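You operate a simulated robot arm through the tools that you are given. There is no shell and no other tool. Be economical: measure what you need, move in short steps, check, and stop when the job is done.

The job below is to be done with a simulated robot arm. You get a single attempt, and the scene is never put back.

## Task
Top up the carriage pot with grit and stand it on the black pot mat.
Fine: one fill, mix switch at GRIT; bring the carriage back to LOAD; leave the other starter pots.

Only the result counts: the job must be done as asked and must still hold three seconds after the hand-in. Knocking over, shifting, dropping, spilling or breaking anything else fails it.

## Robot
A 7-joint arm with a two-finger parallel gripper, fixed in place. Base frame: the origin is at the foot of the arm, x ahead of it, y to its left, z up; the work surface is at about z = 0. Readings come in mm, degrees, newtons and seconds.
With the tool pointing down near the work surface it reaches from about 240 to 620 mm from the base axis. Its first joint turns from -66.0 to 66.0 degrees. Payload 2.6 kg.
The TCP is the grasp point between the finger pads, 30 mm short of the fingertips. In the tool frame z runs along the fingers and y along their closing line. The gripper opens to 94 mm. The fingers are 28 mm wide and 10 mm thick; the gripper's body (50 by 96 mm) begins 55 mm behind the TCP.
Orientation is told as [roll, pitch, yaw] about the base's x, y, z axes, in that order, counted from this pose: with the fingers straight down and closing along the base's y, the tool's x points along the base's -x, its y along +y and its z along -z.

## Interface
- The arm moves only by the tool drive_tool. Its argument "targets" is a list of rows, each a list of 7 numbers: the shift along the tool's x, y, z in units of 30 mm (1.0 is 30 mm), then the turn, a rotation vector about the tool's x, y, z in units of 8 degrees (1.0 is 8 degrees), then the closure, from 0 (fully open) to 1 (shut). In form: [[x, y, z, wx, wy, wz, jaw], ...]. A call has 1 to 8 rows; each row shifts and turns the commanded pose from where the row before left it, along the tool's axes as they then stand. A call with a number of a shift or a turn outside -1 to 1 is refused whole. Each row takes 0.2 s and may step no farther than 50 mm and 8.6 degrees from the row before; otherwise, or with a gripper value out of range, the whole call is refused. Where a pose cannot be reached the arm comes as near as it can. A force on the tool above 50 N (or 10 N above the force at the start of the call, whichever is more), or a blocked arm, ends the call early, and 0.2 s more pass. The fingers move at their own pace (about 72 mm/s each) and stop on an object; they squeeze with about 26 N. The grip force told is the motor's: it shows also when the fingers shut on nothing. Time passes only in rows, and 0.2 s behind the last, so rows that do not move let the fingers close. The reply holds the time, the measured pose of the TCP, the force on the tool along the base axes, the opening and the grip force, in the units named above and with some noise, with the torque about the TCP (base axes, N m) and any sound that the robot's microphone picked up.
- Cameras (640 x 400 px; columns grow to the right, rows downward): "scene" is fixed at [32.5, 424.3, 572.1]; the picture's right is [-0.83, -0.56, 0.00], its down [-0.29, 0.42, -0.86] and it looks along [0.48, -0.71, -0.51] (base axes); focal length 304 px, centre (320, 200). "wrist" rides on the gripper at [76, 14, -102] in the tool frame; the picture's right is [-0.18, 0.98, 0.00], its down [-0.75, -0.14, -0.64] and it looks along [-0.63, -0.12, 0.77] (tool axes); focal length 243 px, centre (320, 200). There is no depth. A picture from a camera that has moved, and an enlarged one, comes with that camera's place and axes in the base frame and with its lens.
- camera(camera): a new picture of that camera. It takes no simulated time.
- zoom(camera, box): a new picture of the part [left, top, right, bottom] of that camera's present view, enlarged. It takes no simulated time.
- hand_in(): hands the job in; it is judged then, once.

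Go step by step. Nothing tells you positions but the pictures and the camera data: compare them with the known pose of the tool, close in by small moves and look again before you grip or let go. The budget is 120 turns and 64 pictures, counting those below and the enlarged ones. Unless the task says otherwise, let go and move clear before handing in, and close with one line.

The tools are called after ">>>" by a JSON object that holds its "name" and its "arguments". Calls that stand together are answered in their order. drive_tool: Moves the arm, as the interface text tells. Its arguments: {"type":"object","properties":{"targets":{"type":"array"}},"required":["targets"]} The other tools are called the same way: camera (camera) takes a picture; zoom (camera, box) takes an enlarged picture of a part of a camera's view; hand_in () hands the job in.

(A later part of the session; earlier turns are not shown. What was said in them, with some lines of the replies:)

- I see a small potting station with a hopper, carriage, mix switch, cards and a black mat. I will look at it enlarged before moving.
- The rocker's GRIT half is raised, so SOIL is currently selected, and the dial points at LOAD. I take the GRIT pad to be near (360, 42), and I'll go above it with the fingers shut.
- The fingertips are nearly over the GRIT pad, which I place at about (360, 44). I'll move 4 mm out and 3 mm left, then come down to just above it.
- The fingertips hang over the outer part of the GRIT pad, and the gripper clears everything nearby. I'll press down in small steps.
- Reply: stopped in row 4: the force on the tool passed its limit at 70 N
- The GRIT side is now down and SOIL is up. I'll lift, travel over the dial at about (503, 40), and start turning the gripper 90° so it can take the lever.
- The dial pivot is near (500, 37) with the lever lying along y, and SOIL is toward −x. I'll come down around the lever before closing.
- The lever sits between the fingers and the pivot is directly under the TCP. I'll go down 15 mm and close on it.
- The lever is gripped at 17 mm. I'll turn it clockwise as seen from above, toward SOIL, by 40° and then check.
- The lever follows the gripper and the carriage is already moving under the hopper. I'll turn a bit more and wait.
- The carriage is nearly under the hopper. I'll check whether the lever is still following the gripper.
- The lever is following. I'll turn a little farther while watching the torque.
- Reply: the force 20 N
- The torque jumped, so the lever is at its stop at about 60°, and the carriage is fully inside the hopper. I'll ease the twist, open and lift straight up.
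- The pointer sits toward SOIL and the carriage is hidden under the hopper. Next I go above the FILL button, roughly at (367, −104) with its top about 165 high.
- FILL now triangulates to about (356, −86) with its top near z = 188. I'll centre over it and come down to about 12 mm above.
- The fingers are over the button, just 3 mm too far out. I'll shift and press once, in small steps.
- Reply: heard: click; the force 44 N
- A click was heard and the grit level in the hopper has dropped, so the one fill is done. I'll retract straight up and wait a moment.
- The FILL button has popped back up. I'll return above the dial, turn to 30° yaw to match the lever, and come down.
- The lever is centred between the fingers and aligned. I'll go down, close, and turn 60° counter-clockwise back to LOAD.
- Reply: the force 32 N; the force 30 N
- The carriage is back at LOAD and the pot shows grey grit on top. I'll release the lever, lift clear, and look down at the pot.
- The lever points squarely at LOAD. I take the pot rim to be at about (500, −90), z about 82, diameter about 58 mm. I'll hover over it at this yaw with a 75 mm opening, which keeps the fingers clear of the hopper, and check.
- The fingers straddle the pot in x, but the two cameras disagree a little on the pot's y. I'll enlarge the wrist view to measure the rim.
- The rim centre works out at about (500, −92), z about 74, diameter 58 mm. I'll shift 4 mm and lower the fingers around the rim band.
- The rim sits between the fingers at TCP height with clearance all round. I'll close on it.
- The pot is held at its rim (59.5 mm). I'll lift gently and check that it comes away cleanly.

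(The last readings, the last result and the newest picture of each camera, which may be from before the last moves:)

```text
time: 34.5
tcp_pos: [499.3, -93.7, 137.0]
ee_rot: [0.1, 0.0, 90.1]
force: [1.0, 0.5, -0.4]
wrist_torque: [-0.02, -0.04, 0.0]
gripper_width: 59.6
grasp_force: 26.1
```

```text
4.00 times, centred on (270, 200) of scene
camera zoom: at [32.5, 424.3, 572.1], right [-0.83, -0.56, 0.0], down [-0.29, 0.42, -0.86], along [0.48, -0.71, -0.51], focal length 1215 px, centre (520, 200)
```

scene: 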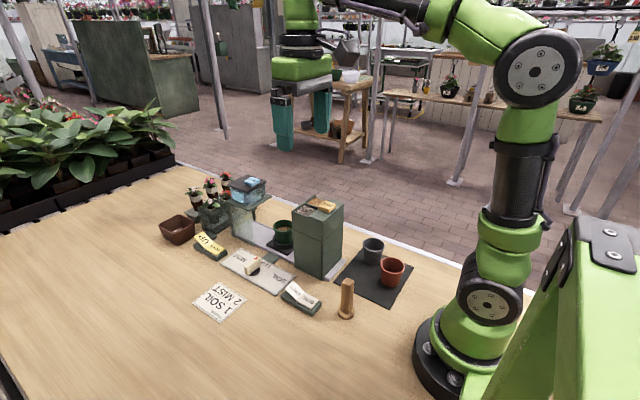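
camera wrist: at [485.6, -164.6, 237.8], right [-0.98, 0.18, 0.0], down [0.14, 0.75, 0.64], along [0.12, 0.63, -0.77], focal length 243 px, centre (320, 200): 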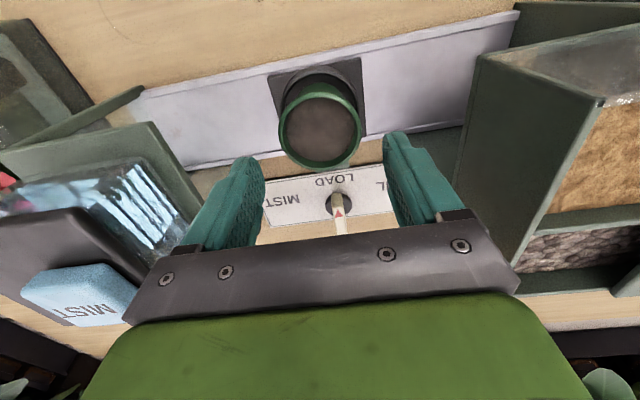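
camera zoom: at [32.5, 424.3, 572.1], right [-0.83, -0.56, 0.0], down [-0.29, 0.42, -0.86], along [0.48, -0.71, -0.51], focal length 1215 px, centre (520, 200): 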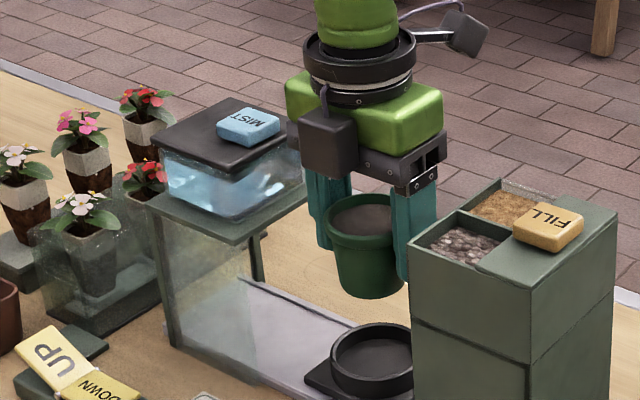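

The pot lifts cleanly and hangs upright. I'll raise it well above the hopper top.

>>> {"name": "drive_tool", "arguments": {"targets": [[0, 0, -0.7, 0, 0, 0, 1], [0, 0, -0.8, 0, 0, 0, 1], [0, 0, -0.8, 0, 0, 0, 1], [0, 0, -0.8, 0, 0, 0, 1], [0, 0, -0.8, 0, 0, 0, 1], [0, 0, -0.8, 0, 0, 0, 1], [0, 0, -0.5, 0, 0, 0, 1], [0, 0, 0, 0, 0, 0, 1]]}}

>>> {"name": "zoom", "arguments": {"camera": "scene", "box": [210, 100, 434, 240]}}

```text
time: 36.3
tcp_pos: [499.9, -93.2, 292.7]
ee_rot: [0.0, 0.0, 90.0]
force: [0.3, -0.9, -0.8]
wrist_torque: [0.0, -0.02, -0.01]
gripper_width: 59.5
grasp_force: 26.5
```

```text
2.86 times, centred on (322, 170) of scene
camera zoom: at [32.5, 424.3, 572.1], right [-0.83, -0.56, 0.0], down [-0.29, 0.42, -0.86], along [0.48, -0.71, -0.51], focal length 868 px, centre (314, 286)
```

zoom: 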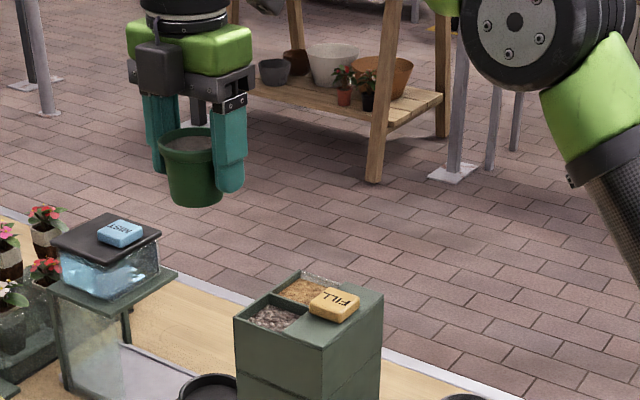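

There is plenty of clearance. I'll carry it toward the mat over the hopper, then turn to 45° so the fingers fit between the pots.

>>> {"name": "drive_tool", "arguments": {"targets": [[0, 0.6, 0, 0, 0, 0, 1], [0, 0.9, 0, 0, 0, 0, 1], [0, 1, 0, 0, 0, 0, 1], [0, 1, 0, 0, 0, 0, 1], [0, 1, 0, 0, 0, 0, 1], [0, 1, 0, 0, 0, 0, 1], [0, 1, 0, 0, 0, 0, 1], [0, 1, 0, 0, 0, 0, 1]]}}

>>> {"name": "drive_tool", "arguments": {"targets": [[0, 0.3, 0, 0, 0, 0.8, 1], [0, 0, 0, 0, 0, 0.8, 1], [0, 0, 0, 0, 0, 0.8, 1], [0, 0, 0, 0, 0, 0.8, 1], [0, 0, 0, 0, 0, 0.8, 1], [0, 0, 0, 0, 0, 0.8, 1], [0, 0, 0, 0, 0, 0.8, 1]]}}

>>> {"name": "camera", "arguments": {"camera": "wrist"}}

>>> {"name": "zoom", "arguments": {"camera": "scene", "box": [230, 160, 454, 300]}}

```text
time: 38.1
tcp_pos: [273.8, -93.0, 292.1]
ee_rot: [0.0, 0.0, 89.9]
force: [0.3, 0.5, 0.3]
wrist_torque: [0.02, 0.01, -0.01]
gripper_width: 59.4
grasp_force: 25.5
```

```text
time: 39.7
tcp_pos: [268.3, -93.0, 292.0]
ee_rot: [-0.1, 0.0, 45.1]
force: [-0.2, 0.3, -0.2]
wrist_torque: [-0.01, 0.01, -0.01]
gripper_width: 59.4
grasp_force: 25.9
```

```text
21 pictures are left
camera wrist: at [203.3, -136.1, 393.3], right [-0.57, 0.82, 0.0], down [0.63, 0.43, 0.64], along [0.53, 0.36, -0.77], focal length 243 px, centre (320, 200)
```

wrist: 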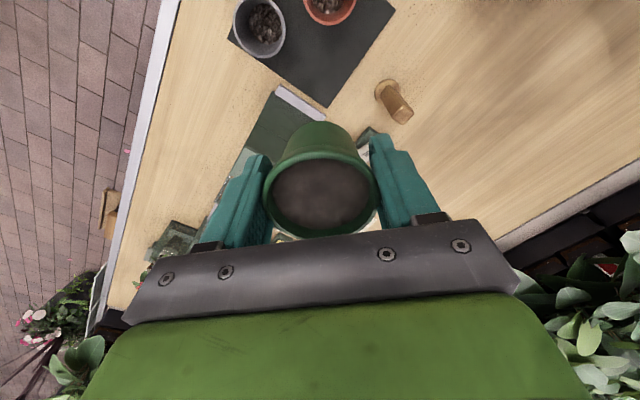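

```text
2.86 times, centred on (342, 230) of scene
camera zoom: at [32.5, 424.3, 572.1], right [-0.83, -0.56, 0.0], down [-0.29, 0.42, -0.86], along [0.48, -0.71, -0.51], focal length 868 px, centre (257, 114)
```

zoom: 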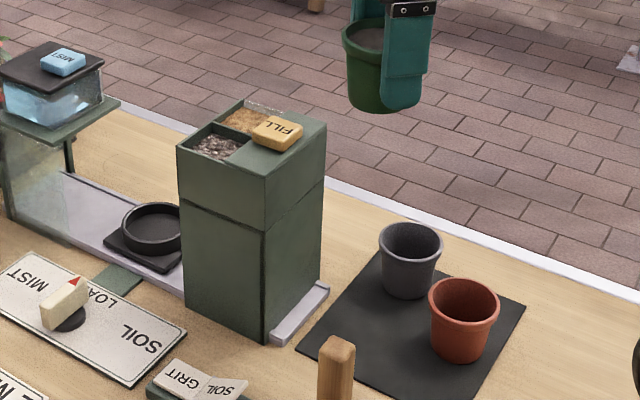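

The mat spans about x 158–310, y −213 to −53, with the grey pot near (262, −172) and the red one near (195, −124). The pot hanging at (268, −93) is about 80 mm from both, which is a clear spot, so I'll lower it.

>>> {"name": "drive_tool", "arguments": {"targets": [[0, 0, 0.6, 0, 0, 0, 1], [0, 0, 0.9, 0, 0, 0, 1], [0, 0, 1, 0, 0, 0, 1], [0, 0, 1, 0, 0, 0, 1], [0, 0, 1, 0, 0, 0, 1], [0, 0, 1, 0, 0, 0, 1], [0, 0, 0.8, 0, 0, 0, 1], [0, 0, 0.5, 0, 0, 0, 1]]}}

>>> {"name": "camera", "arguments": {"camera": "wrist"}}

>>> {"name": "zoom", "arguments": {"camera": "scene", "box": [290, 190, 450, 290]}}

```text
time: 41.5
tcp_pos: [266.8, -91.9, 88.0]
ee_rot: [0.0, 0.1, 45.2]
force: [-0.3, 0.0, -0.3]
wrist_torque: [0.0, 0.01, 0.0]
gripper_width: 59.4
grasp_force: 26.2
```

```text
19 pictures are left
camera wrist: at [202.3, -135.9, 188.8], right [-0.57, 0.82, 0.0], down [0.63, 0.44, 0.64], along [0.53, 0.36, -0.77], focal length 243 px, centre (320, 200)
```

wrist: 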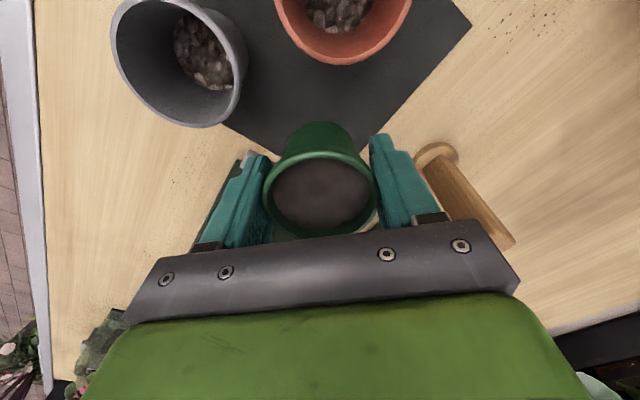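

```text
4.00 times, centred on (370, 240) of scene
camera zoom: at [32.5, 424.3, 572.1], right [-0.83, -0.56, 0.0], down [-0.29, 0.42, -0.86], along [0.48, -0.71, -0.51], focal length 1215 px, centre (120, 40)
```

zoom: 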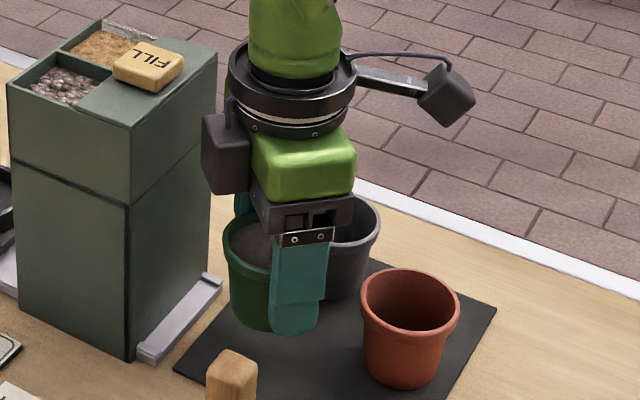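

The pot hangs over open mat with clearance to both neighbours and the wooden peg. I'll lower the last centimetres in small steps and watch for contact.

>>> {"name": "drive_tool", "arguments": {"targets": [[0, 0, 0.4, 0, 0, 0, 1], [0, 0, 0.3, 0, 0, 0, 1], [0, 0, 0.1, 0, 0, 0, 1], [0, 0, 0, 0, 0, 0, 1]]}}

>>> {"name": "zoom", "arguments": {"camera": "scene", "box": [310, 220, 406, 280]}}

```text
time: 42.5
tcp_pos: [266.7, -93.6, 63.9]
ee_rot: [0.0, 0.0, 45.2]
force: [-0.4, 0.4, 0.0]
wrist_torque: [0.01, 0.0, 0.0]
gripper_width: 59.7
grasp_force: 26.6
```

```text
6.67 times, centred on (358, 250) of scene
camera zoom: at [32.5, 424.3, 572.1], right [-0.83, -0.56, 0.0], down [-0.29, 0.42, -0.86], along [0.48, -0.71, -0.51], focal length 2025 px, centre (67, -133)
```

zoom: 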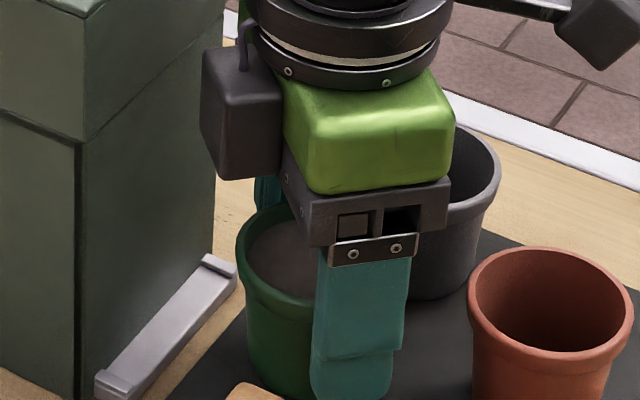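

>>> {"name": "drive_tool", "arguments": {"targets": [[0, 0, 0.08, 0, 0, 0, 1], [0, 0, 0.07, 0, 0, 0, 1], [0, 0, 0, 0, 0, 0, 1]]}}

>>> {"name": "zoom", "arguments": {"camera": "scene", "box": [310, 230, 406, 290]}}

```text
time: 43.3
tcp_pos: [267.3, -93.0, 59.7]
ee_rot: [-0.1, 0.1, 45.2]
force: [0.4, 0.2, 0.2]
wrist_torque: [0.0, 0.0, -0.02]
gripper_width: 59.4
grasp_force: 26.2
```

```text
6.67 times, centred on (358, 260) of scene
camera zoom: at [32.5, 424.3, 572.1], right [-0.83, -0.56, 0.0], down [-0.29, 0.42, -0.86], along [0.48, -0.71, -0.51], focal length 2025 px, centre (67, -200)
```

zoom: 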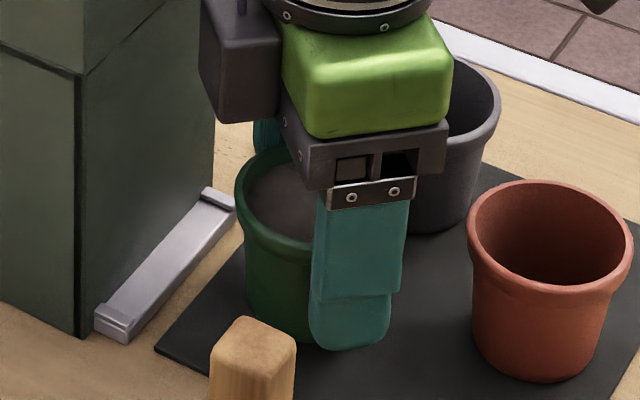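

The reading shows no contact yet, so I keep going down in 1.5 mm steps.

>>> {"name": "drive_tool", "arguments": {"targets": [[0, 0, 0.05, 0, 0, 0, 1], [0, 0, 0.05, 0, 0, 0, 1], [0, 0, 0, 0, 0, 0, 1]]}}

>>> {"name": "drive_tool", "arguments": {"targets": [[0, 0, 0.05, 0, 0, 0, 1], [0, 0, 0, 0, 0, 0, 1]]}}

```text
time: 44.1
tcp_pos: [267.1, -92.5, 57.1]
ee_rot: [0.1, -0.1, 45.2]
force: [-0.1, 0.3, -1.1]
wrist_torque: [-0.01, -0.04, -0.01]
gripper_width: 59.4
grasp_force: 25.7
```

```text
time: 44.7
tcp_pos: [266.7, -92.4, 55.3]
ee_rot: [0.0, 0.0, 45.1]
force: [0.4, -0.4, -0.7]
wrist_torque: [-0.03, 0.02, -0.01]
gripper_width: 59.6
grasp_force: 25.9
```

>>> {"name": "drive_tool", "arguments": {"targets": [[0, 0, 0.05, 0, 0, 0, 1], [0, 0, 0, 0, 0, 0, 1]]}}

>>> {"name": "drive_tool", "arguments": {"targets": [[0, 0, 0.05, 0, 0, 0, 1], [0, 0, 0, 0, 0, 0, 1]]}}

>>> {"name": "zoom", "arguments": {"camera": "scene", "box": [310, 230, 406, 290]}}

```text
time: 45.3
tcp_pos: [265.8, -93.1, 53.0]
ee_rot: [0.0, 0.1, 45.2]
force: [-0.6, -0.3, -0.8]
wrist_torque: [-0.01, 0.01, 0.04]
gripper_width: 59.0
grasp_force: 25.8
```

```text
time: 45.9
tcp_pos: [265.2, -93.9, 51.4]
ee_rot: [0.1, -0.1, 45.1]
force: [-0.1, 0.4, -1.1]
wrist_torque: [-0.01, -0.01, 0.02]
gripper_width: 59.2
grasp_force: 26.8
```

```text
6.67 times, centred on (358, 260) of scene
camera zoom: at [32.5, 424.3, 572.1], right [-0.83, -0.56, 0.0], down [-0.29, 0.42, -0.86], along [0.48, -0.71, -0.51], focal length 2025 px, centre (67, -200)
```

zoom: 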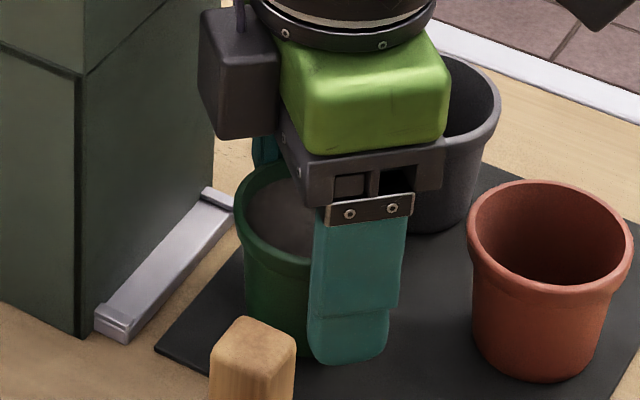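

Still free. I continue in the same careful steps.

>>> {"name": "drive_tool", "arguments": {"targets": [[0, 0, 0.05, 0, 0, 0, 1], [0, 0, 0, 0, 0, 0, 1]]}}

>>> {"name": "drive_tool", "arguments": {"targets": [[0, 0, 0.05, 0, 0, 0, 1], [0, 0, 0, 0, 0, 0, 1]]}}

>>> {"name": "zoom", "arguments": {"camera": "scene", "box": [326, 230, 390, 270]}}

```text
time: 46.5
tcp_pos: [267.4, -92.2, 50.0]
ee_rot: [-0.1, 0.1, 45.2]
force: [-0.3, 1.2, 0.0]
wrist_torque: [0.0, 0.04, 0.01]
gripper_width: 59.2
grasp_force: 26.1
```

```text
time: 47.1
tcp_pos: [266.5, -93.2, 48.0]
ee_rot: [0.0, -0.1, 45.2]
force: [0.1, 0.8, -1.2]
wrist_torque: [0.01, -0.02, 0.04]
gripper_width: 59.3
grasp_force: 26.6
```

```text
10.00 times, centred on (358, 250) of scene
camera zoom: at [32.5, 424.3, 572.1], right [-0.83, -0.56, 0.0], down [-0.29, 0.42, -0.86], along [0.48, -0.71, -0.51], focal length 3038 px, centre (-60, -300)
```

zoom: 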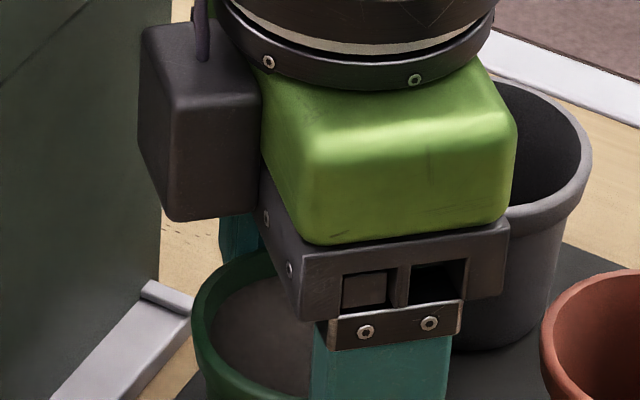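

>>> {"name": "drive_tool", "arguments": {"targets": [[0, 0, 0.05, 0, 0, 0, 1], [0, 0, 0, 0, 0, 0, 1]]}}

>>> {"name": "drive_tool", "arguments": {"targets": [[0, 0, 0.05, 0, 0, 0, 1], [0, 0, 0, 0, 0, 0, 1]]}}

>>> {"name": "zoom", "arguments": {"camera": "wrist", "box": [220, 70, 420, 230]}}

```text
time: 47.7
tcp_pos: [266.5, -93.0, 47.9]
ee_rot: [-0.1, 0.0, 45.2]
force: [-5.2, 0.8, 15.0]
wrist_torque: [0.06, 0.11, 0.0]
gripper_width: 59.2
grasp_force: 25.7
```

```text
time: 48.3
tcp_pos: [266.6, -93.2, 46.7]
ee_rot: [-0.1, -0.1, 45.2]
force: [-2.7, 6.7, 23.1]
wrist_torque: [0.22, -0.17, 0.05]
gripper_width: 59.1
grasp_force: 25.9
```

```text
2.50 times, centred on (320, 150) of wrist
camera zoom: at [203.1, -136.5, 147.5], right [-0.57, 0.82, 0.0], down [0.63, 0.44, 0.64], along [0.53, 0.37, -0.77], focal length 606 px, centre (320, 325)
```

zoom: 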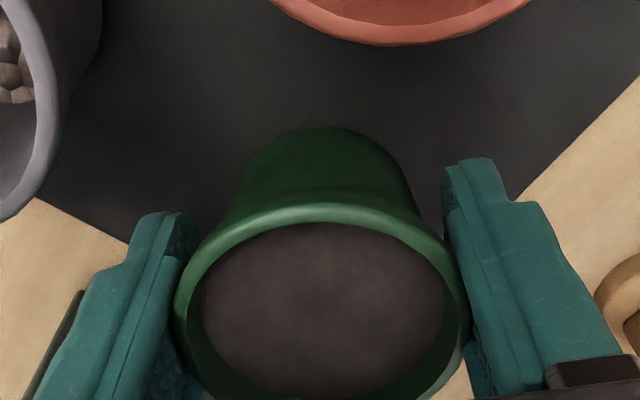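

Contact is felt: the pot stands on the mat at TCP height of about 48. I'll ease the pressure, open to 75 mm, and let it settle.

>>> {"name": "drive_tool", "arguments": {"targets": [[0, 0, -0.06, 0, 0, 0, 1], [0, 0, 0, 0, 0, 0, 1], [0, 0, 0, 0, 0, 0, 0.3], [0, 0, 0, 0, 0, 0, 0.2], [0, 0, 0, 0, 0, 0, 0.2]]}}

>>> {"name": "camera", "arguments": {"camera": "wrist"}}

```text
time: 49.5
tcp_pos: [267.0, -92.8, 48.2]
ee_rot: [0.0, 0.0, 45.1]
force: [-0.2, 0.1, -0.1]
wrist_torque: [0.01, 0.02, -0.01]
gripper_width: 75.1
grasp_force: 0.1
```

```text
12 pictures are left
camera wrist: at [202.8, -136.5, 149.6], right [-0.57, 0.82, 0.0], down [0.63, 0.44, 0.64], along [0.53, 0.36, -0.77], focal length 243 px, centre (320, 200)
```

wrist: 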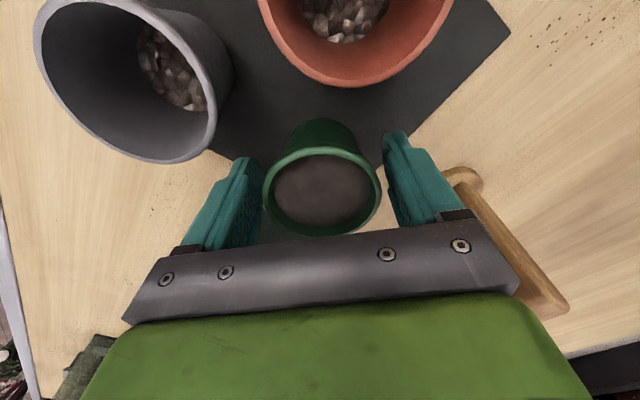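

The pot stands free between the open fingers. I'll lift straight up.

>>> {"name": "drive_tool", "arguments": {"targets": [[0, 0, -0.5, 0, 0, 0, 0.2], [0, 0, -1, 0, 0, 0, 0.2], [0, 0, -1, 0, 0, 0, 0.2], [0, 0, -1, 0, 0, 0, 0.2], [0, 0, -1, 0, 0, 0, 0.2], [0, 0, -1, 0, 0, 0, 0.2], [0, 0, -1, 0, 0, 0, 0.2]]}}

>>> {"name": "zoom", "arguments": {"camera": "scene", "box": [290, 200, 434, 310]}}

>>> {"name": "zoom", "arguments": {"camera": "scene", "box": [150, 160, 374, 320]}}

>>> {"name": "camera", "arguments": {"camera": "wrist"}}

```text
time: 51.1
tcp_pos: [268.2, -93.0, 243.0]
ee_rot: [0.0, -0.1, 45.2]
force: [0.4, 0.3, 0.1]
wrist_torque: [0.03, 0.0, -0.01]
gripper_width: 75.1
grasp_force: 0.0
```

```text
3.64 times, centred on (362, 255) of scene
camera zoom: at [32.5, 424.3, 572.1], right [-0.83, -0.56, 0.0], down [-0.29, 0.42, -0.86], along [0.48, -0.71, -0.51], focal length 1105 px, centre (167, 0)
```

zoom: 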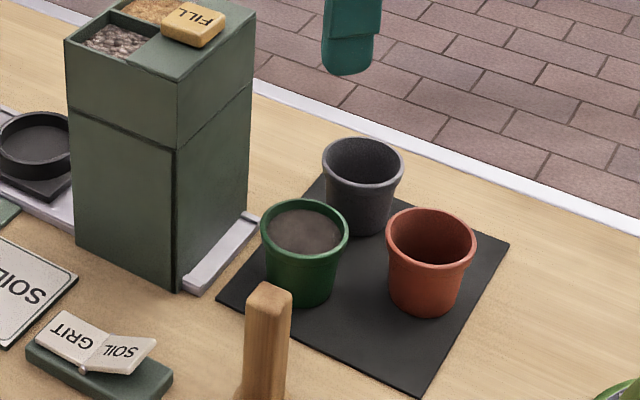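

```text
2.50 times, centred on (262, 240) of scene
camera zoom: at [32.5, 424.3, 572.1], right [-0.83, -0.56, 0.0], down [-0.29, 0.42, -0.86], along [0.48, -0.71, -0.51], focal length 759 px, centre (465, 100)
```

zoom: 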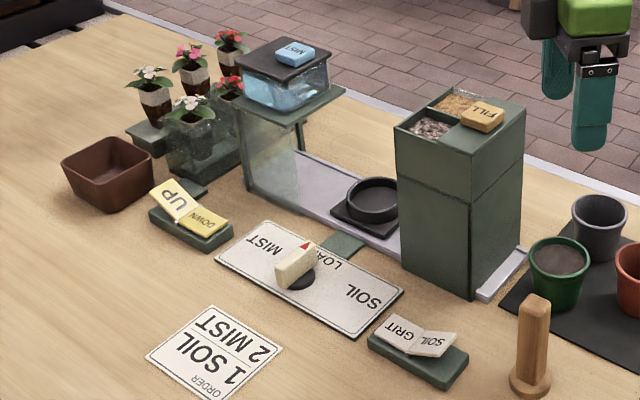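

```text
9 pictures are left
camera wrist: at [203.4, -135.6, 344.7], right [-0.57, 0.82, 0.0], down [0.63, 0.43, 0.64], along [0.53, 0.37, -0.77], focal length 243 px, centre (320, 200)
```

wrist: 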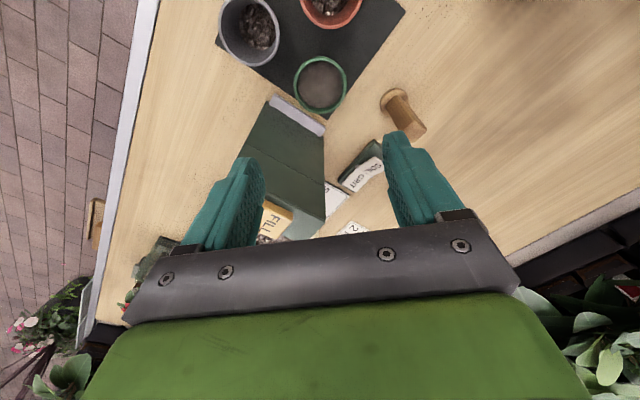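

The pot with grit on top stands upright on the mat, clear of the other pots. The dial and carriage are at LOAD, the mix switch is at GRIT, nothing else has shifted, and the arm is clear.

>>> {"name": "hand_in", "arguments": {}}

```text
The job is handed in.
```

I gave the carriage pot one fill of grit and stood it on the black mat; the mix switch is at GRIT, the carriage is back at LOAD, and the other pots were not touched.
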